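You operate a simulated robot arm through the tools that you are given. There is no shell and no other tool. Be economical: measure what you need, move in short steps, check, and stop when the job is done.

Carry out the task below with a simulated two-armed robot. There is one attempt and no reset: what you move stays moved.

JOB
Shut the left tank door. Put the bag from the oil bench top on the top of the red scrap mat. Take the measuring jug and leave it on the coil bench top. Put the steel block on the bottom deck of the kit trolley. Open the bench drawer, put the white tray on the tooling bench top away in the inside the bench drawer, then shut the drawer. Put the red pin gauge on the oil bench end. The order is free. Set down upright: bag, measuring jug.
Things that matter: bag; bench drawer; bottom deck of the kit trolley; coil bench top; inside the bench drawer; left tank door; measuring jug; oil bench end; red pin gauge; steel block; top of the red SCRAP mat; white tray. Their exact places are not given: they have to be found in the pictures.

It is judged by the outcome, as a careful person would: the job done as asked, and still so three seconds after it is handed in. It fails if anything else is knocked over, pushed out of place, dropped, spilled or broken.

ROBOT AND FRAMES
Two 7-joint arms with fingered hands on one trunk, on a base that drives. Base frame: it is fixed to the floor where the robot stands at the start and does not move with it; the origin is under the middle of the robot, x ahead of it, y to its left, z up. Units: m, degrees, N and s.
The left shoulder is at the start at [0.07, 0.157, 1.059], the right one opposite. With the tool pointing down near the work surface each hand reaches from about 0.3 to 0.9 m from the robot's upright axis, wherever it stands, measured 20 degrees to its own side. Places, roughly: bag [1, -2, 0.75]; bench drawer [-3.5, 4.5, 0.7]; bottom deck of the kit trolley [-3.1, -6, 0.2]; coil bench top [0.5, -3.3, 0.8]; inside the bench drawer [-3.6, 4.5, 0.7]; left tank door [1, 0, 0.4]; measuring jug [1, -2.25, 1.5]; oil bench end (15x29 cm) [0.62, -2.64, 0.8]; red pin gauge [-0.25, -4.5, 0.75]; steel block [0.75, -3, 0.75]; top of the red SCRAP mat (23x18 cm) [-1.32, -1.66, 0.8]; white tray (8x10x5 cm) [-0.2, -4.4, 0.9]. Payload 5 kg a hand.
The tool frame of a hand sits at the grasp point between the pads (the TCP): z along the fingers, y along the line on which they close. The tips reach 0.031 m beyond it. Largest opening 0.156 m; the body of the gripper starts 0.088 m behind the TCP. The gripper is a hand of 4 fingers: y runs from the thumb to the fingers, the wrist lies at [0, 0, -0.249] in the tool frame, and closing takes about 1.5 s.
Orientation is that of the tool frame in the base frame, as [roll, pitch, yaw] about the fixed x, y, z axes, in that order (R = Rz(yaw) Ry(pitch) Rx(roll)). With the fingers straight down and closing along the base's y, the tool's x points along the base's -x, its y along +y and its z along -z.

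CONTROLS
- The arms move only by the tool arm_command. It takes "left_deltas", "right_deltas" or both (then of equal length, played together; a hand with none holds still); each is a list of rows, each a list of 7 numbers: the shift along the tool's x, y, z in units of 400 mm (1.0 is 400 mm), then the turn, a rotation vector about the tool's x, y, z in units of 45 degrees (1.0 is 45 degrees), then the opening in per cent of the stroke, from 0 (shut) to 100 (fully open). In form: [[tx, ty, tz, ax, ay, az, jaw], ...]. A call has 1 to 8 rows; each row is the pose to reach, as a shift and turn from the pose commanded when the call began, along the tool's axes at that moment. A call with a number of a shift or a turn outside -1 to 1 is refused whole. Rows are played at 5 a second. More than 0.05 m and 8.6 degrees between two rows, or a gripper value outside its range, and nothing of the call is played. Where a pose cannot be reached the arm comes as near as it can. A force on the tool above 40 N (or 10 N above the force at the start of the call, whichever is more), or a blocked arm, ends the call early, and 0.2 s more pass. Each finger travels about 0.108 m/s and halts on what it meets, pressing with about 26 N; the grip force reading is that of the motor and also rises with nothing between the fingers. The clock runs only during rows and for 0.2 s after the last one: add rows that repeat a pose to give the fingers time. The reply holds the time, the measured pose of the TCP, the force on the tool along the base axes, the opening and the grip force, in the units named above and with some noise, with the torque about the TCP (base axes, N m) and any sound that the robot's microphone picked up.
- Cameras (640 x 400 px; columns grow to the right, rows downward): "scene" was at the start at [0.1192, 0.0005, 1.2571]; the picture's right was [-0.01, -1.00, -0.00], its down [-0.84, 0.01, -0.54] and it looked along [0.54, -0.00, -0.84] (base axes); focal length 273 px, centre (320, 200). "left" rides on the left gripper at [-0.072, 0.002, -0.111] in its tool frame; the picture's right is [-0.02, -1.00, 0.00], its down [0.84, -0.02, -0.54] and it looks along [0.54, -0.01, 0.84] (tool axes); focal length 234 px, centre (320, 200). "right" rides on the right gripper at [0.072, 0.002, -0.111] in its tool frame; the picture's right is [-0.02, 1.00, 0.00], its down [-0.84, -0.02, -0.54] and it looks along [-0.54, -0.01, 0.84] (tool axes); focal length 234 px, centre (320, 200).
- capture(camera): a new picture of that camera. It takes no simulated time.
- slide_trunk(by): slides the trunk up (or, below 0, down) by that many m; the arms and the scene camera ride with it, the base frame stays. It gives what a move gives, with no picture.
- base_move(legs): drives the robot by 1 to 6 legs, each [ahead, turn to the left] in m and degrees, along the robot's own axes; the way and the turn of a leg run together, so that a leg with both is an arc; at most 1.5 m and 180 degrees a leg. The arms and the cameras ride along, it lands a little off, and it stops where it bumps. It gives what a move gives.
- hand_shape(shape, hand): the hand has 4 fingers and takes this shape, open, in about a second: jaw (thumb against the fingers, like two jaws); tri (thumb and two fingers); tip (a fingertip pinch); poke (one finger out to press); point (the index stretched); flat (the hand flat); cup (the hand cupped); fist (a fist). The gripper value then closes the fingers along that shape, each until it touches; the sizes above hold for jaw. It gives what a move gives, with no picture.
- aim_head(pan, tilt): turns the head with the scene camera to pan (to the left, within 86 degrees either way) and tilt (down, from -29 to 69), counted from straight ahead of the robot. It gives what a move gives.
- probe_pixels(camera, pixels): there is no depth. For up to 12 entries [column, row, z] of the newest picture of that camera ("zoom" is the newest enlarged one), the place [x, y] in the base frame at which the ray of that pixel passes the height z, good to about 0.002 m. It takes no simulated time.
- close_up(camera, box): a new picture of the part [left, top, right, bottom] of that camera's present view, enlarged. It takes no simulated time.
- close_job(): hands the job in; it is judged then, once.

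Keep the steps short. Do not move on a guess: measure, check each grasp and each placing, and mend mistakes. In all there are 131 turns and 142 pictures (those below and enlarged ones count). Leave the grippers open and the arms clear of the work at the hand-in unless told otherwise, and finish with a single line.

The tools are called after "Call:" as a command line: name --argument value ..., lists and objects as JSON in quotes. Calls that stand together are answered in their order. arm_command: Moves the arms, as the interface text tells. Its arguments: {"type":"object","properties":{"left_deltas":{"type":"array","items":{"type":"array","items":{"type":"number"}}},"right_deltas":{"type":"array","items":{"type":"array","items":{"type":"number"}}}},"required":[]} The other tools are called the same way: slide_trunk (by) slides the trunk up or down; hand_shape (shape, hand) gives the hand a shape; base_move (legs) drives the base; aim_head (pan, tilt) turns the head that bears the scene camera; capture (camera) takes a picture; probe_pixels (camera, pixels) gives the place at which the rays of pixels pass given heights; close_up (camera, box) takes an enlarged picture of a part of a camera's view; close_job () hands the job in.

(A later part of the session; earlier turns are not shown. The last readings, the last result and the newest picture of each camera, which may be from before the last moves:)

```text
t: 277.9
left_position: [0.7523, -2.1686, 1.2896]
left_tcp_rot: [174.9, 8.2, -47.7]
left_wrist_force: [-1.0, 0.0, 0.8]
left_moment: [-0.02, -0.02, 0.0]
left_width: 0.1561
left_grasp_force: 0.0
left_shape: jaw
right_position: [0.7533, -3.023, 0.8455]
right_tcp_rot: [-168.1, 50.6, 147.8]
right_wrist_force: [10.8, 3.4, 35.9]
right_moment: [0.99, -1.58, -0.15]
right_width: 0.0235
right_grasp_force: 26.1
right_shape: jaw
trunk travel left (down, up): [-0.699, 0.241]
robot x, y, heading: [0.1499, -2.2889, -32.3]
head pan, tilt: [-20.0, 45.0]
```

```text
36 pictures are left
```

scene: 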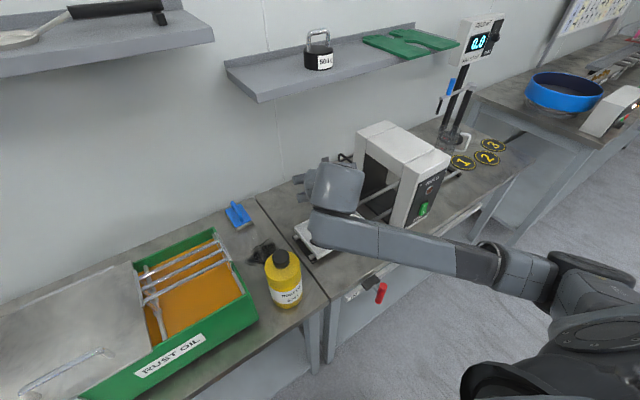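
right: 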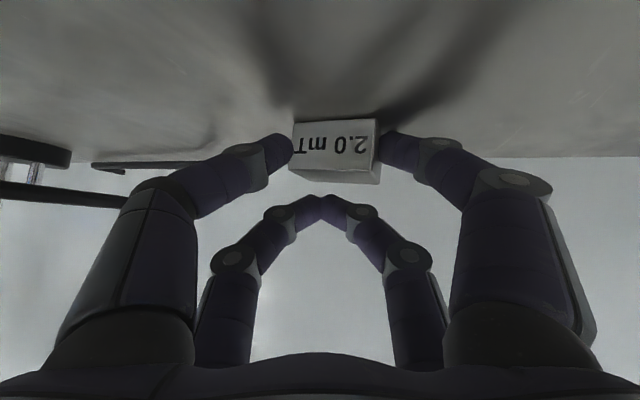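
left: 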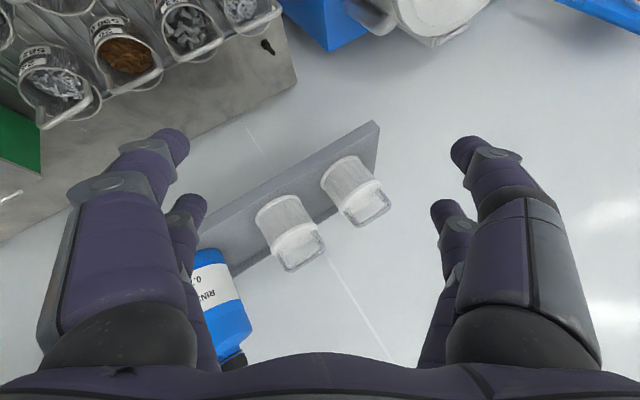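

The block is pinched between the tips. I lift back along the approach line.

Call:
arm_command --right_deltas '[[0, 0, -0.05, 0, 0, 0, 0], [0, 0, -0.15, 0, 0, 0, 0], [0, 0, -0.25, 0, 0, 0, 0], [0, 0, -0.36, 0, 0, 0, 0], [0, 0, -0.47, 0, 0, 0, 0], [0, 0, -0.58, 0, 0, 0, 0], [0, 0, -0.69, 0, 0, 0, 0]]'

Call:
capture --camera "right"

```text
t: 279.5
left_position: [0.7533, -2.1732, 1.2901]
left_tcp_rot: [174.9, 8.6, -47.7]
left_wrist_force: [-0.8, 0.4, -0.1]
left_moment: [-0.03, -0.02, 0.02]
left_width: 0.1562
left_grasp_force: 0.0
left_shape: jaw
right_position: [0.6056, -2.8691, 1.0087]
right_tcp_rot: [-167.9, 49.6, 147.7]
right_wrist_force: [-1.2, -0.3, -3.7]
right_moment: [-0.02, 0.03, 0.02]
right_width: 0.023
right_grasp_force: 26.1
right_shape: jaw
trunk travel left (down, up): [-0.699, 0.241]
robot x, y, heading: [0.1471, -2.2864, -32.6]
head pan, tilt: [-20.0, 45.0]
```

```text
35 pictures are left
```

right: 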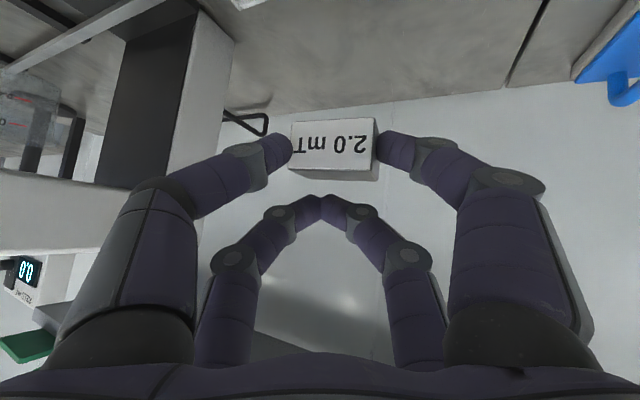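

Block secured. I drive to the kit trolley area: back off, south down the aisle, then diagonally to about (-2.4,-4.9).

Call:
base_move --legs '[[-0.3, 0], [0, -57], [1.1, 0], [0, -54], [1.5, 0], [1.34, 0]]'

Call:
base_move --legs '[[0, 33]]'

Call:
aim_head --pan -10 --tilt 35

Call:
capture --camera "scene"

```text
t: 305.1
left_position: [-2.5311, -5.5029, 1.2885]
left_tcp_rot: [174.9, 8.7, -159.6]
left_wrist_force: [0.1, 0.5, 0.5]
left_moment: [-0.01, -0.02, -0.02]
left_width: 0.1559
left_grasp_force: 0.1
left_shape: jaw
right_position: [-3.123, -5.1074, 1.0081]
right_tcp_rot: [-167.9, 49.6, 35.8]
right_wrist_force: [-0.7, 0.1, -3.7]
right_moment: [0.07, -0.03, 0.0]
right_width: 0.0229
right_grasp_force: 26.3
right_shape: jaw
trunk travel left (down, up): [-0.699, 0.241]
robot x, y, heading: [-2.4099, -4.8966, -144.3]
head pan, tilt: [-20.0, 45.0]
```

```text
t: 307.1
left_position: [-2.1802, -5.4699, 1.2887]
left_tcp_rot: [174.9, 8.6, -126.4]
left_wrist_force: [0.6, -0.4, 0.5]
left_moment: [-0.02, 0.01, 0.0]
left_width: 0.1559
left_grasp_force: 0.1
left_shape: jaw
right_position: [-2.8912, -5.4643, 1.0063]
right_tcp_rot: [-167.9, 49.5, 69.1]
right_wrist_force: [0.9, -0.1, -3.3]
right_moment: [0.06, 0.0, -0.03]
right_width: 0.0229
right_grasp_force: 26.9
right_shape: jaw
trunk travel left (down, up): [-0.699, 0.241]
robot x, y, heading: [-2.4118, -4.902, -110.8]
head pan, tilt: [-20.0, 45.0]
```

```text
t: 307.8
left_position: [-2.1795, -5.4707, 1.2883]
left_tcp_rot: [174.6, 8.6, -126.3]
left_wrist_force: [0.2, 0.8, 0.1]
left_moment: [-0.01, 0.05, 0.0]
left_width: 0.1558
left_grasp_force: 0.1
left_shape: jaw
right_position: [-2.8908, -5.4648, 1.0072]
right_tcp_rot: [-167.9, 49.6, 69.2]
right_wrist_force: [-0.9, -0.1, -3.9]
right_moment: [0.06, 0.0, -0.01]
right_width: 0.0228
right_grasp_force: 26.7
right_shape: jaw
trunk travel left (down, up): [-0.699, 0.241]
robot x, y, heading: [-2.4084, -4.898, -111.1]
head pan, tilt: [-10.0, 35.0]
```

```text
34 pictures are left
```

scene: 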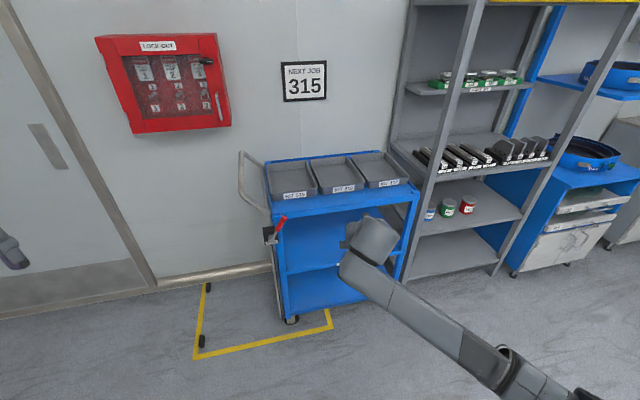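

The kit trolley is straight ahead; the bottom deck shows at about (285-390, 270-310). I measure.

Call:
probe_pixels --camera "scene" --pixels '[[290, 314, 0.2], [365, 299, 0.2], [310, 270, 0.2], [287, 272, 0.5], [287, 272, 0.45], [276, 216, 0.85], [418, 193, 0.85], [325, 292, 0.2], [290, 320, 0.0]]'

Call:
close_up --camera "scene" --box '[230, 140, 440, 340]'

```text
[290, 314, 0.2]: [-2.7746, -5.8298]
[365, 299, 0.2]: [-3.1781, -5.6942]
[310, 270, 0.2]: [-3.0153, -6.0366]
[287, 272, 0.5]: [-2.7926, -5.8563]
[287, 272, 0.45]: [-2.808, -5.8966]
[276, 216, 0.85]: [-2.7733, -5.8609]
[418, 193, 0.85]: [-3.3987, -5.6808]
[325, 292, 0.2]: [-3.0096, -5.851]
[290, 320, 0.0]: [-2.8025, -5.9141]
```

```text
2.00 times, centred on (335, 240) of scene
```

zoom: 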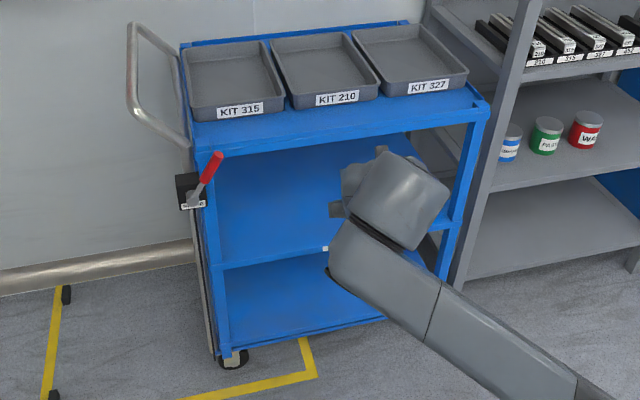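

Bottom deck target ≈ (-3.07,-5.895), straight ahead at the present heading. I lower the trunk fully, then the hand a little, and drive half way.

Call:
slide_trunk --by -0.69

Call:
arm_command --right_deltas '[[0.045, 0, 0.038, 0, 0, 0, 0], [0.08, 0, 0.068, 0, 0, 0, 0]]'

Call:
base_move --legs '[[0.22, -1.5]]'

Call:
capture --camera "scene"

Call:
capture --camera "right"

```text
refused: -0.69 is not a number from -0.4 to 0.4
```

```text
t: 308.4
left_position: [-2.1802, -5.4701, 1.2909]
left_tcp_rot: [175.0, 8.7, -126.3]
left_wrist_force: [-0.4, 1.5, 0.1]
left_moment: [0.02, 0.0, -0.03]
left_width: 0.1559
left_grasp_force: 0.2
left_shape: jaw
right_position: [-2.8962, -5.4635, 0.9655]
right_tcp_rot: [-167.9, 49.5, 69.2]
right_wrist_force: [0.6, -1.3, -3.9]
right_moment: [0.06, 0.0, 0.0]
right_width: 0.0226
right_grasp_force: 26.0
right_shape: jaw
trunk travel left (down, up): [-0.699, 0.241]
robot x, y, heading: [-2.4083, -4.8981, -111.2]
head pan, tilt: [-10.0, 35.0]
```

```text
t: 310.1
left_position: [-2.2759, -5.6805, 1.2905]
left_tcp_rot: [174.9, 8.5, -127.8]
left_wrist_force: [0.0, 0.8, 0.6]
left_moment: [0.02, -0.04, 0.04]
left_width: 0.1558
left_grasp_force: 0.2
left_shape: jaw
right_position: [-2.9928, -5.6538, 0.9653]
right_tcp_rot: [-167.9, 49.7, 67.8]
right_wrist_force: [-0.3, -1.8, -3.4]
right_moment: [0.08, -0.01, -0.01]
right_width: 0.0226
right_grasp_force: 25.8
right_shape: jaw
trunk travel left (down, up): [-0.699, 0.241]
robot x, y, heading: [-2.493, -5.1046, -112.7]
head pan, tilt: [-10.0, 35.0]
```

```text
32 pictures are left
```

scene: 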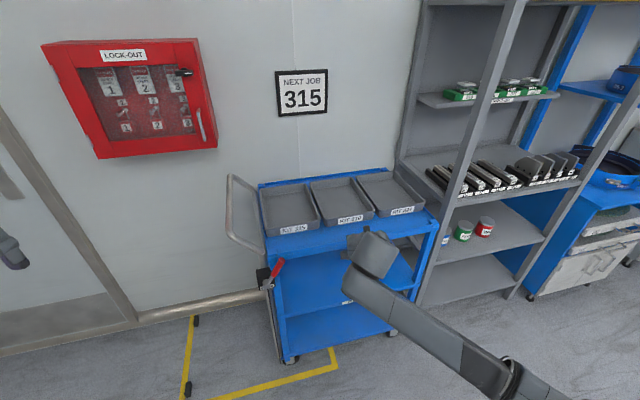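

```text
31 pictures are left
```

right: 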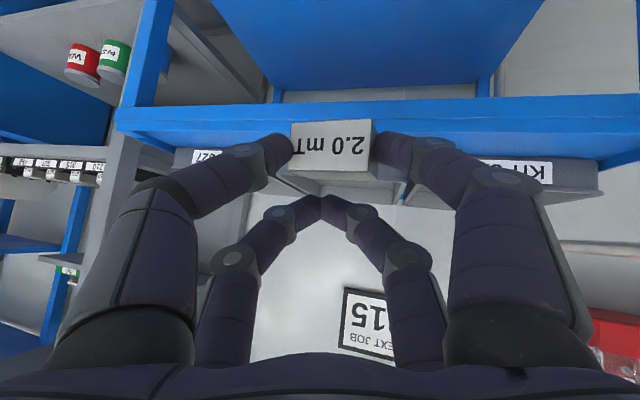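

The trunk limit is 0.4 per call. I back 6 cm and lower in two steps (no obstacle under the hand).

Call:
base_move --legs '[[-0.06, 0]]'

Call:
slide_trunk --by -0.35

Call:
slide_trunk --by -0.33

Call:
capture --camera "right"

```text
t: 311.0
left_position: [-2.2549, -5.628, 1.2884]
left_tcp_rot: [174.9, 8.7, -127.7]
left_wrist_force: [-0.2, -0.4, -0.2]
left_moment: [0.03, -0.02, -0.04]
left_width: 0.1559
left_grasp_force: 0.1
left_shape: jaw
right_position: [-2.9704, -5.6012, 0.9643]
right_tcp_rot: [-167.9, 49.3, 67.6]
right_wrist_force: [0.1, 0.2, -3.4]
right_moment: [0.07, -0.01, 0.02]
right_width: 0.0192
right_grasp_force: 26.1
right_shape: jaw
trunk travel left (down, up): [-0.699, 0.241]
robot x, y, heading: [-2.4693, -5.0477, -112.5]
head pan, tilt: [-10.0, 35.0]
```

```text
t: 314.4
left_position: [-2.2536, -5.6256, 0.9381]
left_tcp_rot: [174.9, 8.6, -127.8]
left_wrist_force: [0.3, -0.5, 0.6]
left_moment: [-0.03, 0.0, 0.0]
left_width: 0.1558
left_grasp_force: 0.1
left_shape: jaw
right_position: [-2.9694, -5.5981, 0.6161]
right_tcp_rot: [-167.8, 49.5, 67.6]
right_wrist_force: [0.0, -0.2, -2.4]
right_moment: [0.07, -0.01, -0.02]
right_width: 0.0193
right_grasp_force: 26.2
right_shape: jaw
trunk travel left (down, up): [-0.349, 0.591]
robot x, y, heading: [-2.466, -5.0493, -112.6]
head pan, tilt: [-10.0, 35.0]
```

```text
t: 317.7
left_position: [-2.2537, -5.6259, 0.6098]
left_tcp_rot: [174.9, 8.6, -127.8]
left_wrist_force: [0.4, -0.2, -0.4]
left_moment: [-0.01, 0.0, 0.0]
left_width: 0.1557
left_grasp_force: 0.0
left_shape: jaw
right_position: [-2.9699, -5.5984, 0.2855]
right_tcp_rot: [-167.9, 49.5, 67.6]
right_wrist_force: [-0.1, -0.1, -2.8]
right_moment: [-0.01, -0.03, 0.0]
right_width: 0.0193
right_grasp_force: 26.2
right_shape: jaw
trunk travel left (down, up): [-0.019, 0.921]
robot x, y, heading: [-2.4688, -5.0494, -112.2]
head pan, tilt: [-10.0, 35.0]
```

```text
30 pictures are left
```

right: 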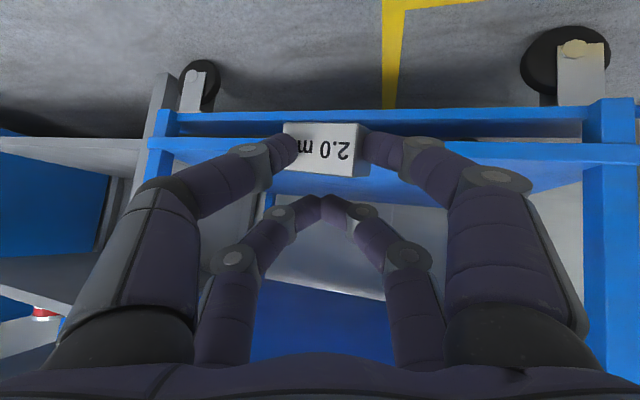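

The block is in front of the bottom deck (front lip at row ~120). I check its height from this view.

Call:
probe_pixels --camera "right" --pixels '[[320, 108, 0.2], [320, 108, 0.15], [320, 132, 0.2], [320, 132, 0.22], [320, 140, 0.2], [320, 140, 0.22], [320, 165, 0.2]]'

```text
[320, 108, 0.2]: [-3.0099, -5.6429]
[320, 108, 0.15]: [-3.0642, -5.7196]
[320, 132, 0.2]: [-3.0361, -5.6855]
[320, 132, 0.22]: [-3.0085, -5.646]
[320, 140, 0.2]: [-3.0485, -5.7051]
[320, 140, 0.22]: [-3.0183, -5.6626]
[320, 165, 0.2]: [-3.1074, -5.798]
```

Deck lip top is at about z=0.21; the block's underside is at ≈0.235. I drive 0.31 m forward into the gap and look.

Call:
base_move --legs '[[0.31, 0]]'

Call:
capture --camera "right"

```text
t: 319.8
left_position: [-2.3682, -5.9109, 0.6091]
left_tcp_rot: [174.9, 8.6, -127.5]
left_wrist_force: [-0.1, -0.3, 0.3]
left_moment: [-0.01, -0.02, 0.03]
left_width: 0.156
left_grasp_force: 0.1
left_shape: jaw
right_position: [-3.0852, -5.886, 0.2853]
right_tcp_rot: [-167.8, 49.6, 67.8]
right_wrist_force: [-1.1, 0.3, -3.7]
right_moment: [0.03, -0.04, 0.02]
right_width: 0.0191
right_grasp_force: 25.9
right_shape: jaw
trunk travel left (down, up): [-0.019, 0.921]
robot x, y, heading: [-2.5834, -5.3353, -112.5]
head pan, tilt: [-10.0, 35.0]
```

```text
29 pictures are left
```

right: 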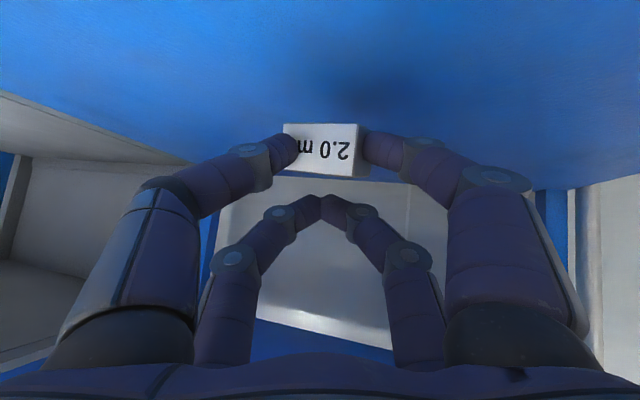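

Over the deck. I lower gently.

Call:
arm_command --right_deltas '[[0.03, 0, 0.024, 0, 0, 0, 0], [0.055, 0, 0.045, 0, 0, 0, 0], [0.069, 0, 0.056, 0, 0, 0, 0]]'

Call:
arm_command --right_deltas '[[0.008, 0, 0.006, 0, 0, 0, 0], [0.012, 0, 0.01, 0, 0, 0, 0]]'

Call:
close_up --camera "right" --box '[220, 60, 420, 200]'

```text
t: 320.6
left_position: [-2.3688, -5.9113, 0.6084]
left_tcp_rot: [174.9, 8.6, -127.5]
left_wrist_force: [0.1, -0.1, 0.2]
left_moment: [0.0, 0.01, -0.04]
left_width: 0.1561
left_grasp_force: 0.1
left_shape: jaw
right_position: [-3.0899, -5.884, 0.2515]
right_tcp_rot: [-167.9, 49.6, 67.9]
right_wrist_force: [0.8, 0.2, -0.5]
right_moment: [-0.01, 0.06, 0.0]
right_width: 0.019
right_grasp_force: 26.2
right_shape: jaw
trunk travel left (down, up): [-0.019, 0.921]
robot x, y, heading: [-2.5871, -5.3355, -112.5]
head pan, tilt: [-10.0, 35.0]
```

```text
t: 321.2
left_position: [-2.3692, -5.9102, 0.6088]
left_tcp_rot: [174.9, 8.6, -127.6]
left_wrist_force: [0.6, -0.1, 0.1]
left_moment: [-0.04, -0.02, 0.04]
left_width: 0.1561
left_grasp_force: 0.0
left_shape: jaw
right_position: [-3.0897, -5.8846, 0.2468]
right_tcp_rot: [-167.9, 49.7, 67.9]
right_wrist_force: [1.0, 3.0, 5.8]
right_moment: [0.0, 0.09, -0.02]
right_width: 0.0191
right_grasp_force: 26.2
right_shape: jaw
trunk travel left (down, up): [-0.019, 0.921]
robot x, y, heading: [-2.586, -5.3317, -112.4]
head pan, tilt: [-10.0, 35.0]
```

```text
2.86 times, centred on (320, 130) of right
```

zoom: 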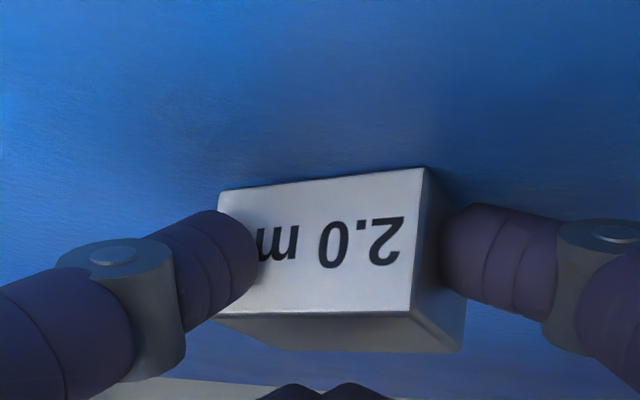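

Contact (about 6-9 N). I open and withdraw along the tool axis with the base backing off.

Call:
arm_command --right_deltas '[[0, 0, 0, 0, 0, 0, 20], [0, 0, 0, 0, 0, 0, 35], [0, 0, 0, 0, 0, 0, 50], [0, 0, 0, 0, 0, 0, 55], [0, 0, -0.05, 0, 0, 0, 55], [0, 0, -0.13, 0, 0, 0, 55]]'

Call:
base_move --legs '[[-0.35, 0]]'

Call:
capture --camera "right"

```text
t: 322.6
left_position: [-2.3697, -5.9112, 0.6104]
left_tcp_rot: [174.9, 8.6, -127.5]
left_wrist_force: [-0.2, 0.6, -0.5]
left_moment: [-0.03, 0.02, -0.03]
left_width: 0.156
left_grasp_force: 0.2
left_shape: jaw
right_position: [-3.0652, -5.8519, 0.2775]
right_tcp_rot: [-168.0, 49.4, 67.9]
right_wrist_force: [-0.1, 0.3, 0.2]
right_moment: [0.01, -0.02, 0.01]
right_width: 0.0853
right_grasp_force: 0.1
right_shape: jaw
trunk travel left (down, up): [-0.019, 0.921]
robot x, y, heading: [-2.5869, -5.3355, -112.6]
head pan, tilt: [-10.0, 35.0]
```

```text
t: 324.9
left_position: [-2.2336, -5.5823, 0.6087]
left_tcp_rot: [175.0, 8.7, -127.4]
left_wrist_force: [-0.5, -0.5, 0.2]
left_moment: [-0.02, 0.04, 0.0]
left_width: 0.1562
left_grasp_force: 0.1
left_shape: jaw
right_position: [-2.9295, -5.5262, 0.2761]
right_tcp_rot: [-168.0, 49.5, 68.0]
right_wrist_force: [0.2, 0.0, 0.4]
right_moment: [-0.01, 0.02, 0.0]
right_width: 0.0855
right_grasp_force: 0.0
right_shape: jaw
trunk travel left (down, up): [-0.019, 0.921]
robot x, y, heading: [-2.4526, -5.0077, -112.1]
head pan, tilt: [-10.0, 35.0]
```

```text
27 pictures are left
```

right: 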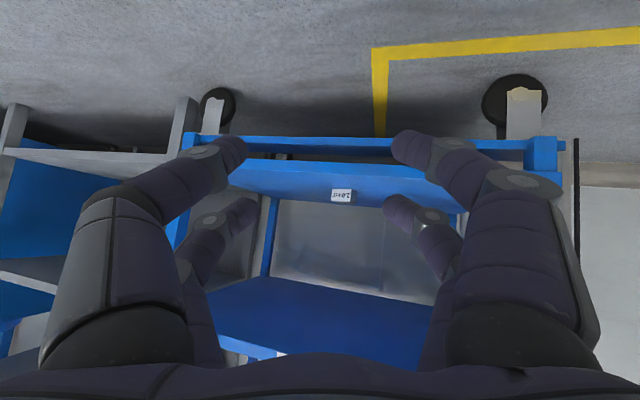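

The block rests on the bottom deck. Now up with the trunk and on to the tooling bench.

Call:
slide_trunk --by 0.4

Call:
slide_trunk --by 0.35

Call:
base_move --legs '[[0, 141], [1.5, 0], [0.1, 0], [0, -49]]'

Call:
aim_head --pan 0 --tilt 35

Call:
capture --camera "scene"

```text
t: 328.7
left_position: [-2.2331, -5.5814, 1.009]
left_tcp_rot: [174.9, 8.6, -127.4]
left_wrist_force: [0.1, 0.1, -0.4]
left_moment: [-0.01, -0.02, -0.05]
left_width: 0.1557
left_grasp_force: 0.1
left_shape: jaw
right_position: [-2.9299, -5.5258, 0.677]
right_tcp_rot: [-168.0, 49.5, 68.0]
right_wrist_force: [-1.0, 0.5, 1.0]
right_moment: [-0.01, 0.05, -0.02]
right_width: 0.0855
right_grasp_force: 0.1
right_shape: jaw
trunk travel left (down, up): [-0.419, 0.521]
robot x, y, heading: [-2.4556, -5.0053, -111.9]
head pan, tilt: [-10.0, 35.0]
```

```text
t: 332.1
left_position: [-2.2331, -5.5826, 1.3587]
left_tcp_rot: [174.8, 8.7, -127.4]
left_wrist_force: [0.1, -0.4, -0.1]
left_moment: [0.01, -0.01, 0.04]
left_width: 0.1559
left_grasp_force: 0.0
left_shape: jaw
right_position: [-2.9297, -5.5264, 1.0276]
right_tcp_rot: [-168.0, 49.5, 68.0]
right_wrist_force: [0.2, -0.2, 0.1]
right_moment: [-0.01, 0.0, -0.01]
right_width: 0.0851
right_grasp_force: 0.1
right_shape: jaw
trunk travel left (down, up): [-0.769, 0.171]
robot x, y, heading: [-2.456, -5.0059, -112.2]
head pan, tilt: [-10.0, 35.0]
```

```text
t: 348.4
left_position: [-0.5169, -3.9275, 1.3591]
left_tcp_rot: [174.8, 8.6, -33.3]
left_wrist_force: [0.0, -0.5, 0.2]
left_moment: [-0.01, 0.0, 0.01]
left_width: 0.156
left_grasp_force: 0.0
left_shape: jaw
right_position: [-0.5252, -4.6267, 1.0276]
right_tcp_rot: [-168.0, 49.5, 162.0]
right_wrist_force: [0.8, 0.5, 0.4]
right_moment: [0.0, -0.01, 0.01]
right_width: 0.0851
right_grasp_force: 0.1
right_shape: jaw
trunk travel left (down, up): [-0.769, 0.171]
robot x, y, heading: [-1.0802, -4.1896, -18.0]
head pan, tilt: [-10.0, 35.0]
```

```text
t: 349.1
left_position: [-0.5175, -3.9275, 1.3603]
left_tcp_rot: [174.8, 8.6, -33.4]
left_wrist_force: [-1.0, 0.2, 0.1]
left_moment: [0.01, -0.01, 0.0]
left_width: 0.1558
left_grasp_force: 0.0
left_shape: jaw
right_position: [-0.5258, -4.6254, 1.0271]
right_tcp_rot: [-167.8, 49.4, 162.0]
right_wrist_force: [0.0, 0.4, -0.4]
right_moment: [0.01, -0.02, 0.03]
right_width: 0.0851
right_grasp_force: 0.1
right_shape: jaw
trunk travel left (down, up): [-0.769, 0.171]
robot x, y, heading: [-1.0737, -4.1873, -18.4]
head pan, tilt: [0.0, 35.0]
```

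```text
26 pictures are left
```

scene: 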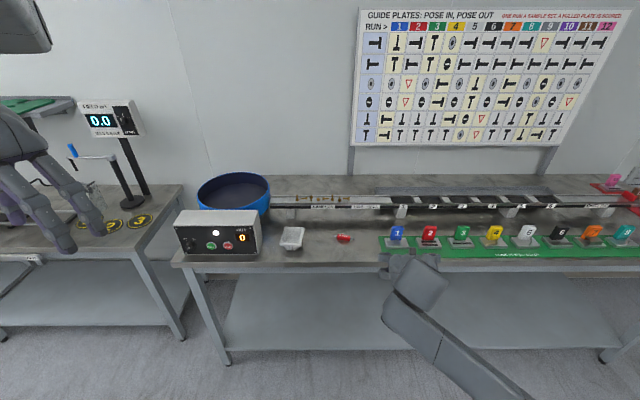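

White tray at (292,237) and red pin gauge at (343,238) near the bench front. I enlarge and measure.

Call:
close_up --camera "scene" --box '[260, 210, 380, 275]'

Call:
probe_pixels --camera "scene" --pixels '[[336, 238, 0.81], [350, 239, 0.81], [343, 242, 0.8], [290, 249, 0.8], [281, 249, 0.8], [300, 250, 0.8], [290, 228, 0.85], [281, 228, 0.85], [304, 228, 0.85], [320, 265, 0.8], [258, 253, 0.8], [380, 255, 0.8]]'

```text
5.33 times, centred on (320, 242) of scene
```

zoom: 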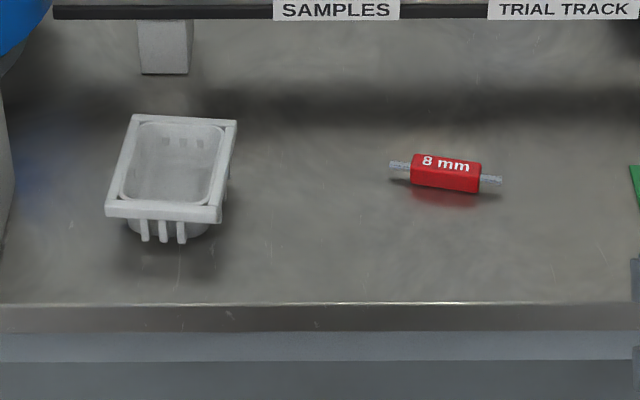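

```text
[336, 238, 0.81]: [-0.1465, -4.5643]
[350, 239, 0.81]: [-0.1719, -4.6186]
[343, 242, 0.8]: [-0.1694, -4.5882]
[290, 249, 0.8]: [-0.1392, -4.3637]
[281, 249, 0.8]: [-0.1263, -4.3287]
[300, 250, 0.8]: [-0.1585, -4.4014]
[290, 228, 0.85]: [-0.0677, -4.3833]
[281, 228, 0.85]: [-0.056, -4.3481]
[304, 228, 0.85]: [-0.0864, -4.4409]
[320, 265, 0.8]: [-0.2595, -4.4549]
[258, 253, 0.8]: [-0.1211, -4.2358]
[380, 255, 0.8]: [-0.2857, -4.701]
```

Gauge body centre ≈(-0.155,-4.588), tray rim centre ≈(-0.098,-4.39). One base pose serves both. I drive 0.28 m ahead and turn the right hand straight down, twisted so it closes across the gauge.

Call:
base_move --legs '[[0.28, 0]]'

Call:
arm_command --right_deltas '[[0, 0, -0.05, -0.042, 0.167, 0, 60], [0, 0, -0.08, -0.083, 0.333, 0, 60], [0, 0, -0.1, -0.125, 0.5, 0, 60], [0, 0, -0.1, -0.167, 0.667, 0, 60], [0, 0, -0.1, -0.208, 0.833, 0, 60], [0, 0, -0.1, -0.25, 1.0, 0, 60]]'

Call:
arm_command --right_deltas '[[0, 0, 0, 0, 0.05, 0.17, 60], [0, 0, 0, 0, 0.1, 0.34, 60], [0, 0, 0, 0, 0.1, 0.5, 60], [0, 0, 0, 0, 0.1, 0.67, 60], [0, 0, 0, 0, 0.1, 0.84, 60], [0, 0, 0, 0, 0.1, 1.0, 60]]'

Call:
arm_command --right_deltas '[[0, 0, 0, 0, 0, 0.17, 60], [0, 0, 0, 0, 0, 0.34, 60], [0, 0, 0, 0, 0, 0.5, 60], [0, 0, 0, 0, 0, 0.67, 60], [0, 0, 0, 0, 0, 0.84, 60], [0, 0, 0, 0, 0, 1.0, 60]]'

Call:
capture --camera "scene"

```text
t: 351.1
left_position: [-0.2516, -4.013, 1.3602]
left_tcp_rot: [175.0, 8.4, -33.2]
left_wrist_force: [-0.2, 0.0, -0.4]
left_moment: [0.03, 0.02, -0.01]
left_width: 0.1557
left_grasp_force: 0.1
left_shape: jaw
right_position: [-0.257, -4.7124, 1.0294]
right_tcp_rot: [-167.9, 49.5, 162.2]
right_wrist_force: [-0.7, 0.1, 0.4]
right_moment: [-0.01, 0.03, 0.0]
right_width: 0.0853
right_grasp_force: 0.1
right_shape: jaw
trunk travel left (down, up): [-0.769, 0.171]
robot x, y, heading: [-0.81, -4.2743, -18.0]
head pan, tilt: [0.0, 35.0]
```

```text
t: 352.5
left_position: [-0.2486, -4.0143, 1.3592]
left_tcp_rot: [174.8, 8.6, -33.2]
left_wrist_force: [0.8, -0.8, -0.1]
left_moment: [-0.01, 0.04, 0.02]
left_width: 0.156
left_grasp_force: 0.0
left_shape: jaw
right_position: [-0.2812, -4.696, 1.052]
right_tcp_rot: [178.0, 4.6, 157.8]
right_wrist_force: [-1.4, -0.5, -0.1]
right_moment: [0.01, 0.02, 0.03]
right_width: 0.0931
right_grasp_force: 0.1
right_shape: jaw
trunk travel left (down, up): [-0.769, 0.171]
robot x, y, heading: [-0.81, -4.2767, -18.0]
head pan, tilt: [0.0, 35.0]
```

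```text
t: 353.9
left_position: [-0.25, -4.0149, 1.3589]
left_tcp_rot: [174.9, 8.5, -33.2]
left_wrist_force: [-0.8, 0.8, 0.5]
left_moment: [0.02, 0.02, 0.02]
left_width: 0.1558
left_grasp_force: 0.0
left_shape: jaw
right_position: [-0.2809, -4.6957, 1.0533]
right_tcp_rot: [177.0, -2.0, 112.9]
right_wrist_force: [-1.2, 0.4, 0.0]
right_moment: [0.03, 0.02, 0.0]
right_width: 0.0932
right_grasp_force: 0.1
right_shape: jaw
trunk travel left (down, up): [-0.769, 0.171]
robot x, y, heading: [-0.8096, -4.2753, -17.9]
head pan, tilt: [0.0, 35.0]
```

```text
t: 355.3
left_position: [-0.2503, -4.0139, 1.3591]
left_tcp_rot: [174.7, 8.6, -33.1]
left_wrist_force: [0.9, 0.0, 0.1]
left_moment: [0.03, 0.01, 0.0]
left_width: 0.1559
left_grasp_force: 0.1
left_shape: jaw
right_position: [-0.281, -4.696, 1.0527]
right_tcp_rot: [179.4, -3.6, 67.9]
right_wrist_force: [0.1, -0.7, -0.4]
right_moment: [-0.01, 0.0, 0.03]
right_width: 0.0932
right_grasp_force: 0.0
right_shape: jaw
trunk travel left (down, up): [-0.769, 0.171]
robot x, y, heading: [-0.8076, -4.2746, -17.9]
head pan, tilt: [0.0, 35.0]
```

```text
24 pictures are left
```

scene: 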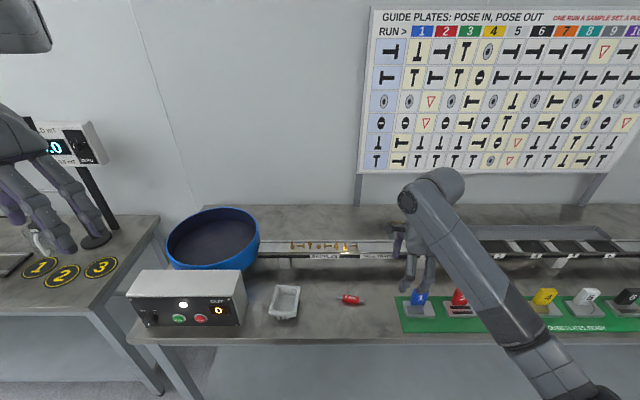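

I re-measure gauge and tray from here.

Call:
probe_pixels --camera "scene" --pixels '[[351, 299, 0.815], [342, 297, 0.81], [364, 302, 0.81], [285, 302, 0.85], [275, 289, 0.85], [299, 289, 0.85], [268, 314, 0.85], [297, 316, 0.85]]'

```text
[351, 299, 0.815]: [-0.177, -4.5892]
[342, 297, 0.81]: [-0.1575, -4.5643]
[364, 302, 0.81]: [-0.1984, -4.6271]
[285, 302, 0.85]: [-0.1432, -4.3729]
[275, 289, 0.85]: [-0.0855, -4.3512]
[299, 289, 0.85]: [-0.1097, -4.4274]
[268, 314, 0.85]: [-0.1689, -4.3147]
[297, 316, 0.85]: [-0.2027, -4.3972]
```

The two views suggest the tooling bench is higher (≈0.85-0.87). I probe at those heights and bring the right hand over for its own look, staying high.

Call:
probe_pixels --camera "scene" --pixels '[[351, 299, 0.87], [342, 297, 0.87], [364, 302, 0.87], [285, 302, 0.9], [283, 302, 0.92], [299, 289, 0.91], [268, 314, 0.91], [351, 299, 0.84]]'

Call:
arm_command --right_deltas '[[0.08, -0.03, 0, 0, 0, 0, 60], [0.16, -0.06, 0, 0, 0.04, 0, 60], [0.25, -0.06, 0, 0, 0.08, 0, 60], [0.33, -0.06, 0, 0, 0.08, 0, 60]]'

Call:
capture --camera "right"

```text
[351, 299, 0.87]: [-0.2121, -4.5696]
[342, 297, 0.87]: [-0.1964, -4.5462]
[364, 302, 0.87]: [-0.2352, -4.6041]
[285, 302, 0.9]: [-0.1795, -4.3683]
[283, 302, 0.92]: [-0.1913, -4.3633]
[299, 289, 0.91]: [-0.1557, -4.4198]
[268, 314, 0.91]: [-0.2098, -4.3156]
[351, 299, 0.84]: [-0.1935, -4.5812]
```

```text
t: 356.3
left_position: [-0.2499, -4.0127, 1.3576]
left_tcp_rot: [174.8, 8.4, -33.2]
left_wrist_force: [0.2, 0.4, -1.5]
left_moment: [-0.03, 0.0, -0.02]
left_width: 0.1558
left_grasp_force: 0.0
left_shape: jaw
right_position: [-0.254, -4.5634, 1.0594]
right_tcp_rot: [179.3, -7.1, 68.0]
right_wrist_force: [-0.8, -0.6, 0.3]
right_moment: [-0.02, 0.0, 0.04]
right_width: 0.0932
right_grasp_force: 0.2
right_shape: jaw
trunk travel left (down, up): [-0.769, 0.171]
robot x, y, heading: [-0.8108, -4.2783, -18.0]
head pan, tilt: [0.0, 35.0]
```

```text
23 pictures are left
```

right: 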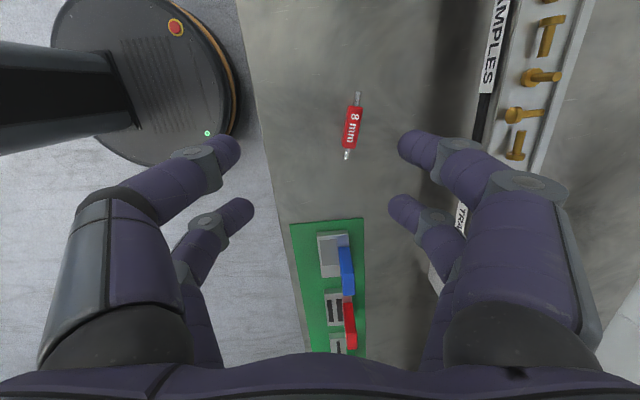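

Call:
probe_pixels --camera "right" --pixels '[[352, 128, 0.81], [352, 128, 0.84], [352, 128, 0.87], [345, 155, 0.84], [358, 96, 0.84]]'

```text
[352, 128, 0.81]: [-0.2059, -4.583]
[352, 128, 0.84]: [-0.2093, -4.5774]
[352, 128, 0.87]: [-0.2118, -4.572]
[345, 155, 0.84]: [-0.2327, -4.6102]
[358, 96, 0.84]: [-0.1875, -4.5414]
```

Both views agree: gauge at (-0.212,-4.571,0.87), so bench top ≈0.86. I align and descend to just above the bench.

Call:
arm_command --right_deltas '[[-0.01, 0.05, 0.05, 0, -0.08, 0.11, 60], [-0.02, 0.104, 0.13, 0, -0.157, 0.22, 60], [-0.022, 0.104, 0.23, 0, -0.157, 0.22, 60], [-0.025, 0.104, 0.33, 0, -0.157, 0.22, 60], [-0.028, 0.104, 0.4, 0, -0.157, 0.22, 60]]'

Call:
capture --camera "right"

```text
t: 357.5
left_position: [-0.2484, -4.0137, 1.3588]
left_tcp_rot: [174.8, 8.6, -33.2]
left_wrist_force: [-0.3, -0.1, 0.2]
left_moment: [0.01, 0.02, -0.01]
left_width: 0.1562
left_grasp_force: 0.1
left_shape: jaw
right_position: [-0.2118, -4.5717, 0.9014]
right_tcp_rot: [179.9, -0.2, 58.0]
right_wrist_force: [0.5, 0.1, 0.0]
right_moment: [0.0, 0.03, 0.02]
right_width: 0.093
right_grasp_force: 0.1
right_shape: jaw
trunk travel left (down, up): [-0.769, 0.171]
robot x, y, heading: [-0.8055, -4.2752, -18.0]
head pan, tilt: [0.0, 35.0]
```

```text
22 pictures are left
```

right: 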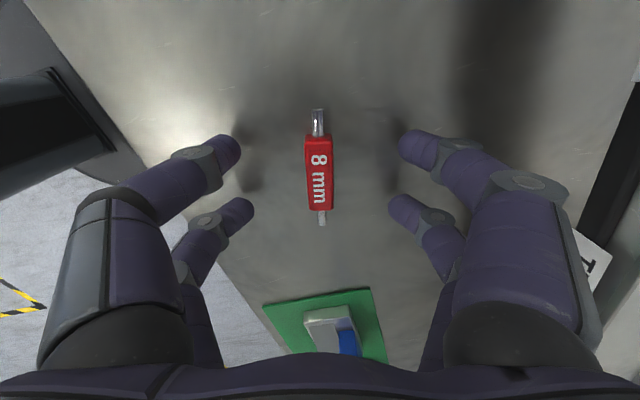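

Perfectly aligned. I lower 7 mm, close, and lift.

Call:
arm_command --right_deltas '[[0, 0, 0.018, 0, 0, 0, 60], [0, 0, 0.018, 0, 0, 0, 40], [0, 0, 0.018, 0, 0, 0, 20], [0, 0, 0.018, 0, 0, 0, 0], [0, 0, 0.018, 0, 0, 0, 0], [0, 0, 0.018, 0, 0, 0, 0], [0, 0, -0.06, 0, 0, 0, 0], [0, 0, -0.15, 0, 0, 0, 0]]'

Call:
arm_command --right_deltas '[[0, 0, -0.12, 0, 0, 0, 0], [0, 0, -0.24, 0, 0, 0, 0], [-0.08, -0.05, -0.26, 0, 0, 0, 0], [-0.16, -0.12, -0.26, 0, 0, 0, 0], [-0.24, -0.19, -0.26, 0, 0, 0, 0], [-0.32, -0.26, -0.26, 0, 0, 0, 0], [-0.4, -0.33, -0.26, 0, 0, 0, 0]]'

Call:
capture --camera "right"

Call:
capture --camera "left"

```text
t: 359.3
left_position: [-0.2493, -4.0141, 1.3591]
left_tcp_rot: [174.8, 8.5, -33.2]
left_wrist_force: [-0.3, 0.7, -0.1]
left_moment: [-0.01, -0.02, 0.01]
left_width: 0.156
left_grasp_force: 0.1
left_shape: jaw
right_position: [-0.2118, -4.571, 0.959]
right_tcp_rot: [179.9, 0.0, 58.2]
right_wrist_force: [0.1, 0.1, -0.5]
right_moment: [-0.03, 0.0, -0.02]
right_width: 0.0124
right_grasp_force: 25.5
right_shape: jaw
trunk travel left (down, up): [-0.769, 0.171]
robot x, y, heading: [-0.8106, -4.2734, -18.2]
head pan, tilt: [0.0, 35.0]
```

```text
t: 360.9
left_position: [-0.2523, -4.0148, 1.3609]
left_tcp_rot: [175.0, 8.5, -33.3]
left_wrist_force: [-0.2, -0.5, 0.0]
left_moment: [0.0, -0.04, 0.02]
left_width: 0.156
left_grasp_force: 0.1
left_shape: jaw
right_position: [-0.411, -4.6387, 1.0636]
right_tcp_rot: [179.8, -0.2, 58.2]
right_wrist_force: [-0.8, -0.2, -0.8]
right_moment: [0.0, -0.01, -0.02]
right_width: 0.0121
right_grasp_force: 26.0
right_shape: jaw
trunk travel left (down, up): [-0.769, 0.171]
robot x, y, heading: [-0.8091, -4.277, -18.0]
head pan, tilt: [0.0, 35.0]
```

```text
21 pictures are left
```

right: 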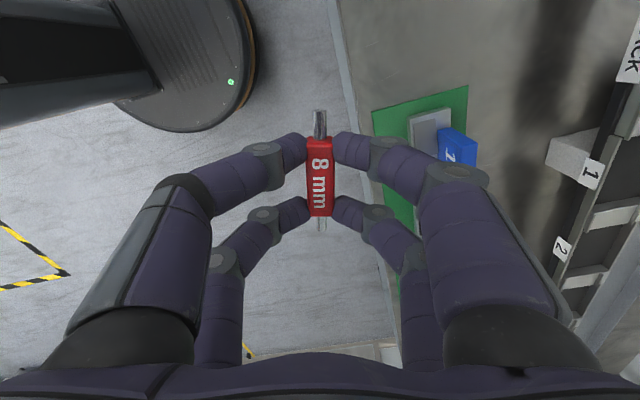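

```text
20 pictures are left
```

left: 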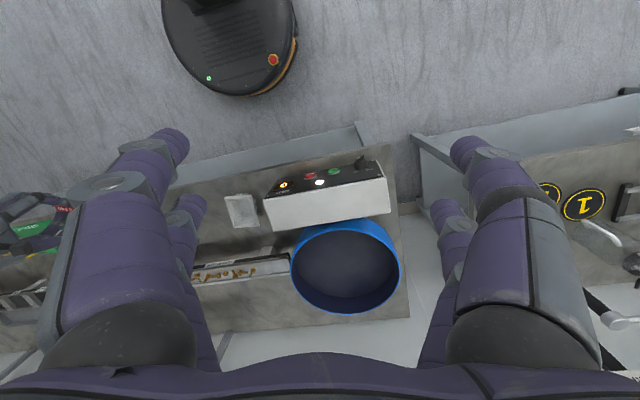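

Gauge held. Now the left hand goes over to the tray (rim centre ≈(-0.183,-4.368,0.91)), squaring up on the way.

Call:
arm_command --left_deltas '[[0.074, 0.058, 0.068, 0.014, 0.024, -0.036, 100], [0.148, 0.117, 0.137, 0.028, 0.048, -0.072, 100], [0.221, 0.175, 0.205, 0.041, 0.071, -0.109, 100], [0.295, 0.233, 0.274, 0.055, 0.095, -0.145, 100], [0.369, 0.291, 0.342, 0.069, 0.119, -0.181, 100], [0.443, 0.35, 0.41, 0.083, 0.143, -0.217, 100], [0.516, 0.408, 0.479, 0.096, 0.166, -0.254, 100], [0.59, 0.466, 0.55, 0.11, 0.19, -0.29, 100]]'

Call:
capture --camera "left"

```text
t: 362.7
left_position: [-0.0365, -4.2051, 1.1171]
left_tcp_rot: [-179.6, 0.7, -19.4]
left_wrist_force: [0.6, 0.4, -0.1]
left_moment: [0.01, 0.07, -0.03]
left_width: 0.1559
left_grasp_force: 0.1
left_shape: jaw
left hand out of reach, approached as far as the arm can: row 1, 2, 3, 4, 5, 6, 7, 8
right_position: [-0.4063, -4.6412, 1.0624]
right_tcp_rot: [-179.9, -0.2, 58.1]
right_wrist_force: [1.2, 0.2, -0.6]
right_moment: [0.04, 0.06, 0.0]
right_width: 0.0119
right_grasp_force: 26.2
right_shape: jaw
trunk travel left (down, up): [-0.769, 0.171]
robot x, y, heading: [-0.8059, -4.2726, -18.0]
head pan, tilt: [0.0, 35.0]
```

```text
19 pictures are left
```

left: 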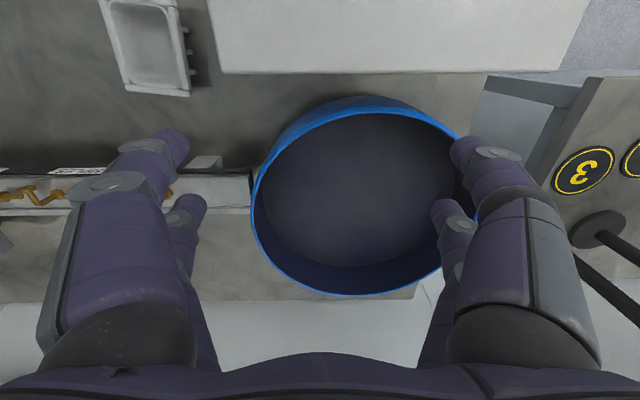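

The left arm cannot reach further inward, so I shift the base 0.2 m to the right instead, which puts the tray under the left hand.

Call:
base_move --legs '[[0, 40], [-0.35, 0], [0, -40], [0.21, 0]]'

Call:
capture --camera "left"

```text
t: 369.9
left_position: [-0.1645, -4.3992, 1.1179]
left_tcp_rot: [-179.8, 0.7, -19.5]
left_wrist_force: [-0.3, 0.1, 0.2]
left_moment: [0.01, 0.02, -0.02]
left_width: 0.156
left_grasp_force: 0.0
left_shape: jaw
right_position: [-0.5342, -4.8342, 1.0627]
right_tcp_rot: [180.0, -0.2, 58.1]
right_wrist_force: [0.3, 0.8, -0.3]
right_moment: [-0.01, 0.02, 0.02]
right_width: 0.0116
right_grasp_force: 25.7
right_shape: jaw
trunk travel left (down, up): [-0.769, 0.171]
robot x, y, heading: [-0.9327, -4.4715, -18.1]
head pan, tilt: [0.0, 35.0]
```

```text
18 pictures are left
```

left: 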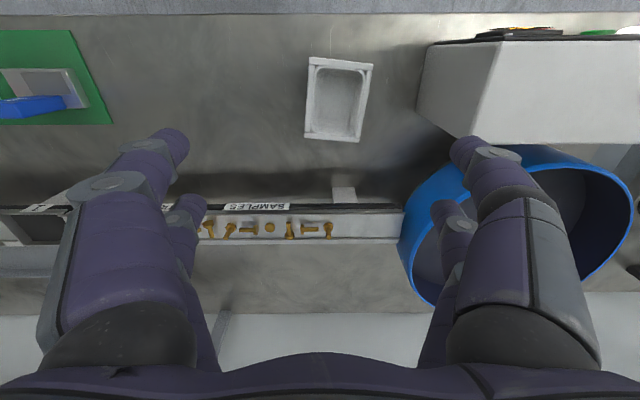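

The tray is at (338,100), 8 cm wide along the closing line. I measure it, then position.

Call:
probe_pixels --camera "left" --pixels '[[339, 98, 0.91], [305, 137, 0.91], [373, 64, 0.91], [361, 142, 0.91], [310, 57, 0.91], [420, 100, 0.95]]'

```text
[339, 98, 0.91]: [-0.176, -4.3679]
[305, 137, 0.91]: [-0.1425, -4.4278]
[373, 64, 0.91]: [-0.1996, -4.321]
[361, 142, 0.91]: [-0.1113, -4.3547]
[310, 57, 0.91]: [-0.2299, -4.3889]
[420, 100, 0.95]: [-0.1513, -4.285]
```

Tray centre (-0.172,-4.372). I descend with 75 % opening and close on it.

Call:
arm_command --left_deltas '[[-0.034, -0.0575, 0.08, 0, 0, 0, 76], [-0.034, -0.0575, 0.19, 0, 0, 0, 76], [-0.034, -0.0575, 0.3, 0, 0, 0, 76], [-0.034, -0.0575, 0.41, 0, 0, 0, 76], [-0.034, -0.0575, 0.53, 0, 0, 0, 76], [-0.034, -0.0575, 0.53, 0, 0, 0, 50], [-0.034, -0.0575, 0.53, 0, 0, 0, 30], [-0.034, -0.0575, 0.53, 0, 0, 0, 30]]'

Call:
capture --camera "left"

```text
t: 371.7
left_position: [-0.1691, -4.3722, 0.9054]
left_tcp_rot: [-179.7, 0.9, -19.5]
left_wrist_force: [-0.3, -0.5, -0.5]
left_moment: [-0.01, -0.02, 0.04]
left_width: 0.0696
left_grasp_force: 25.9
left_shape: jaw
right_position: [-0.532, -4.8345, 1.0627]
right_tcp_rot: [179.9, -0.2, 57.9]
right_wrist_force: [0.3, 0.7, 0.1]
right_moment: [0.01, 0.02, -0.02]
right_width: 0.0117
right_grasp_force: 25.9
right_shape: jaw
trunk travel left (down, up): [-0.769, 0.171]
robot x, y, heading: [-0.9335, -4.4704, -18.0]
head pan, tilt: [0.0, 35.0]
```

```text
17 pictures are left
```

left: 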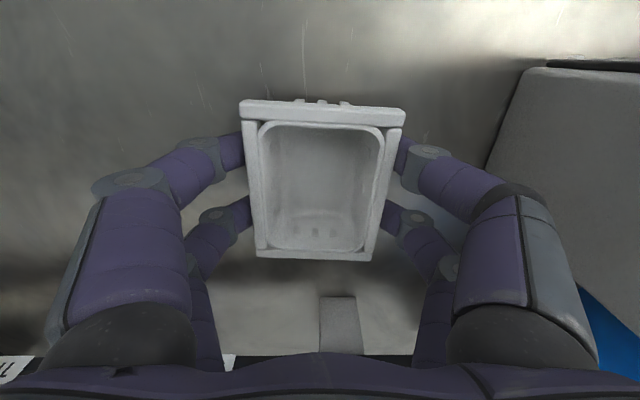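

The tray is gripped under its rim. I lift it, raise the trunk a little and drive toward the oil bench end.

Call:
arm_command --left_deltas '[[0, 0, -0.1, 0, 0, 0, 20], [0, 0, -0.2, 0, 0, 0, 20], [0, 0, -0.3, 0, 0, 0, 20], [0, 0, -0.4, 0, 0, 0, 20], [0, 0, -0.5, 0, 0, 0, 20]]'

Call:
slide_trunk --by 0.1

Call:
base_move --legs '[[-0.15, 0], [0, 71], [1.5, 0], [0.28, 0], [0, 36], [0.8, 0]]'

Call:
base_move --legs '[[0, -109]]'

Call:
aim_head --pan -15 --tilt 45

Call:
capture --camera "scene"

```text
t: 372.9
left_position: [-0.1688, -4.373, 1.106]
left_tcp_rot: [-180.0, 0.9, -19.3]
left_wrist_force: [-0.8, 0.0, 0.0]
left_moment: [0.03, -0.02, 0.03]
left_width: 0.0695
left_grasp_force: 25.9
left_shape: jaw
right_position: [-0.5343, -4.8355, 1.0627]
right_tcp_rot: [179.8, -0.3, 58.1]
right_wrist_force: [1.0, -0.8, -0.9]
right_moment: [0.0, 0.0, -0.02]
right_width: 0.0118
right_grasp_force: 25.7
right_shape: jaw
trunk travel left (down, up): [-0.769, 0.171]
robot x, y, heading: [-0.9332, -4.474, -18.2]
head pan, tilt: [0.0, 35.0]
```

```text
t: 374.3
left_position: [-0.1664, -4.3727, 1.2065]
left_tcp_rot: [-180.0, 0.8, -19.4]
left_wrist_force: [-0.1, 0.4, -0.6]
left_moment: [-0.02, 0.01, -0.04]
left_width: 0.0692
left_grasp_force: 26.1
left_shape: jaw
right_position: [-0.533, -4.8338, 1.1628]
right_tcp_rot: [179.9, -0.1, 58.1]
right_wrist_force: [0.2, 0.5, -0.2]
right_moment: [0.03, -0.01, 0.0]
right_width: 0.0114
right_grasp_force: 25.7
right_shape: jaw
trunk travel left (down, up): [-0.869, 0.071]
robot x, y, heading: [-0.9317, -4.4682, -18.2]
head pan, tilt: [0.0, 35.0]
```

```text
t: 392.9
left_position: [-0.3444, -1.4936, 1.205]
left_tcp_rot: [-179.9, 0.7, 88.7]
left_wrist_force: [0.1, 0.3, -0.5]
left_moment: [0.03, -0.02, -0.01]
left_width: 0.0693
left_grasp_force: 26.0
left_shape: jaw
right_position: [0.2091, -1.697, 1.1624]
right_tcp_rot: [179.9, -0.3, 166.2]
right_wrist_force: [0.1, -1.0, -0.7]
right_moment: [0.0, -0.02, 0.01]
right_width: 0.0117
right_grasp_force: 25.8
right_shape: jaw
trunk travel left (down, up): [-0.869, 0.071]
robot x, y, heading: [-0.0112, -2.1887, 89.9]
head pan, tilt: [0.0, 35.0]
```

```text
t: 397.8
left_position: [0.7537, -2.0901, 1.2049]
left_tcp_rot: [-179.9, 0.7, -19.2]
left_wrist_force: [-0.3, -0.2, 0.2]
left_moment: [0.0, -0.01, -0.01]
left_width: 0.0685
left_grasp_force: 25.9
left_shape: jaw
right_position: [0.3883, -2.5537, 1.1621]
right_tcp_rot: [179.9, -0.1, 58.3]
right_wrist_force: [0.2, 0.4, -1.0]
right_moment: [-0.01, 0.01, -0.03]
right_width: 0.0114
right_grasp_force: 25.8
right_shape: jaw
trunk travel left (down, up): [-0.869, 0.071]
robot x, y, heading: [-0.0139, -2.1943, -18.1]
head pan, tilt: [0.0, 35.0]
```

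```text
t: 398.6
left_position: [0.7531, -2.0895, 1.2066]
left_tcp_rot: [-179.9, 0.7, -19.0]
left_wrist_force: [0.7, -1.2, -0.3]
left_moment: [0.03, 0.05, -0.02]
left_width: 0.0687
left_grasp_force: 25.6
left_shape: jaw
right_position: [0.3887, -2.5549, 1.1632]
right_tcp_rot: [180.0, -0.2, 58.4]
right_wrist_force: [0.0, 0.0, -0.8]
right_moment: [0.01, 0.01, 0.01]
right_width: 0.0114
right_grasp_force: 26.2
right_shape: jaw
trunk travel left (down, up): [-0.869, 0.071]
robot x, y, heading: [-0.0158, -2.19, -18.1]
head pan, tilt: [-15.0, 45.0]
```

```text
16 pictures are left
```

scene: 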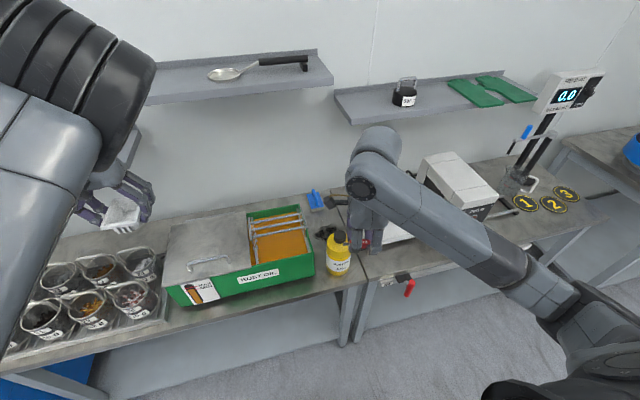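

I look closely at the oil bench end for a free spot.

Call:
close_up --camera "scene" --box '[290, 180, 380, 290]'

Call:
probe_pixels --camera "scene" --pixels '[[327, 232, 0.8], [316, 207, 0.8], [338, 274, 0.8], [348, 225, 0.8], [352, 248, 0.8], [325, 220, 0.8], [335, 222, 0.8], [318, 225, 0.8], [345, 238, 0.8]]'

```text
3.64 times, centred on (335, 235) of scene
```

zoom: 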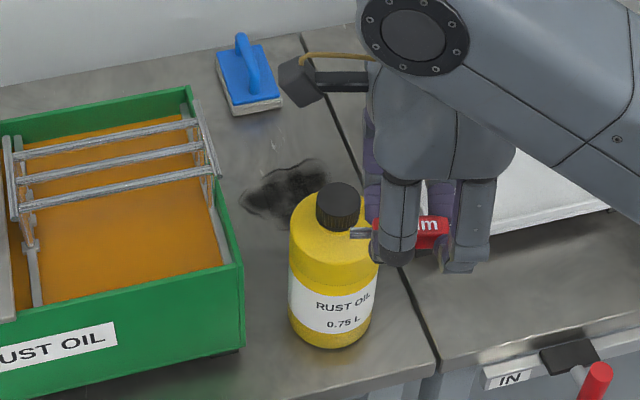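

```text
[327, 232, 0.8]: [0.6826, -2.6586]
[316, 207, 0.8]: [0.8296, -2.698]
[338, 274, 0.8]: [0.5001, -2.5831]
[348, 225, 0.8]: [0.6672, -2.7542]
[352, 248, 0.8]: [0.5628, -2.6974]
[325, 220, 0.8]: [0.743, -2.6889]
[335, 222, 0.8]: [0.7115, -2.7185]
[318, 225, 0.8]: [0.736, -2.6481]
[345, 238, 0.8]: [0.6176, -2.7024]
```

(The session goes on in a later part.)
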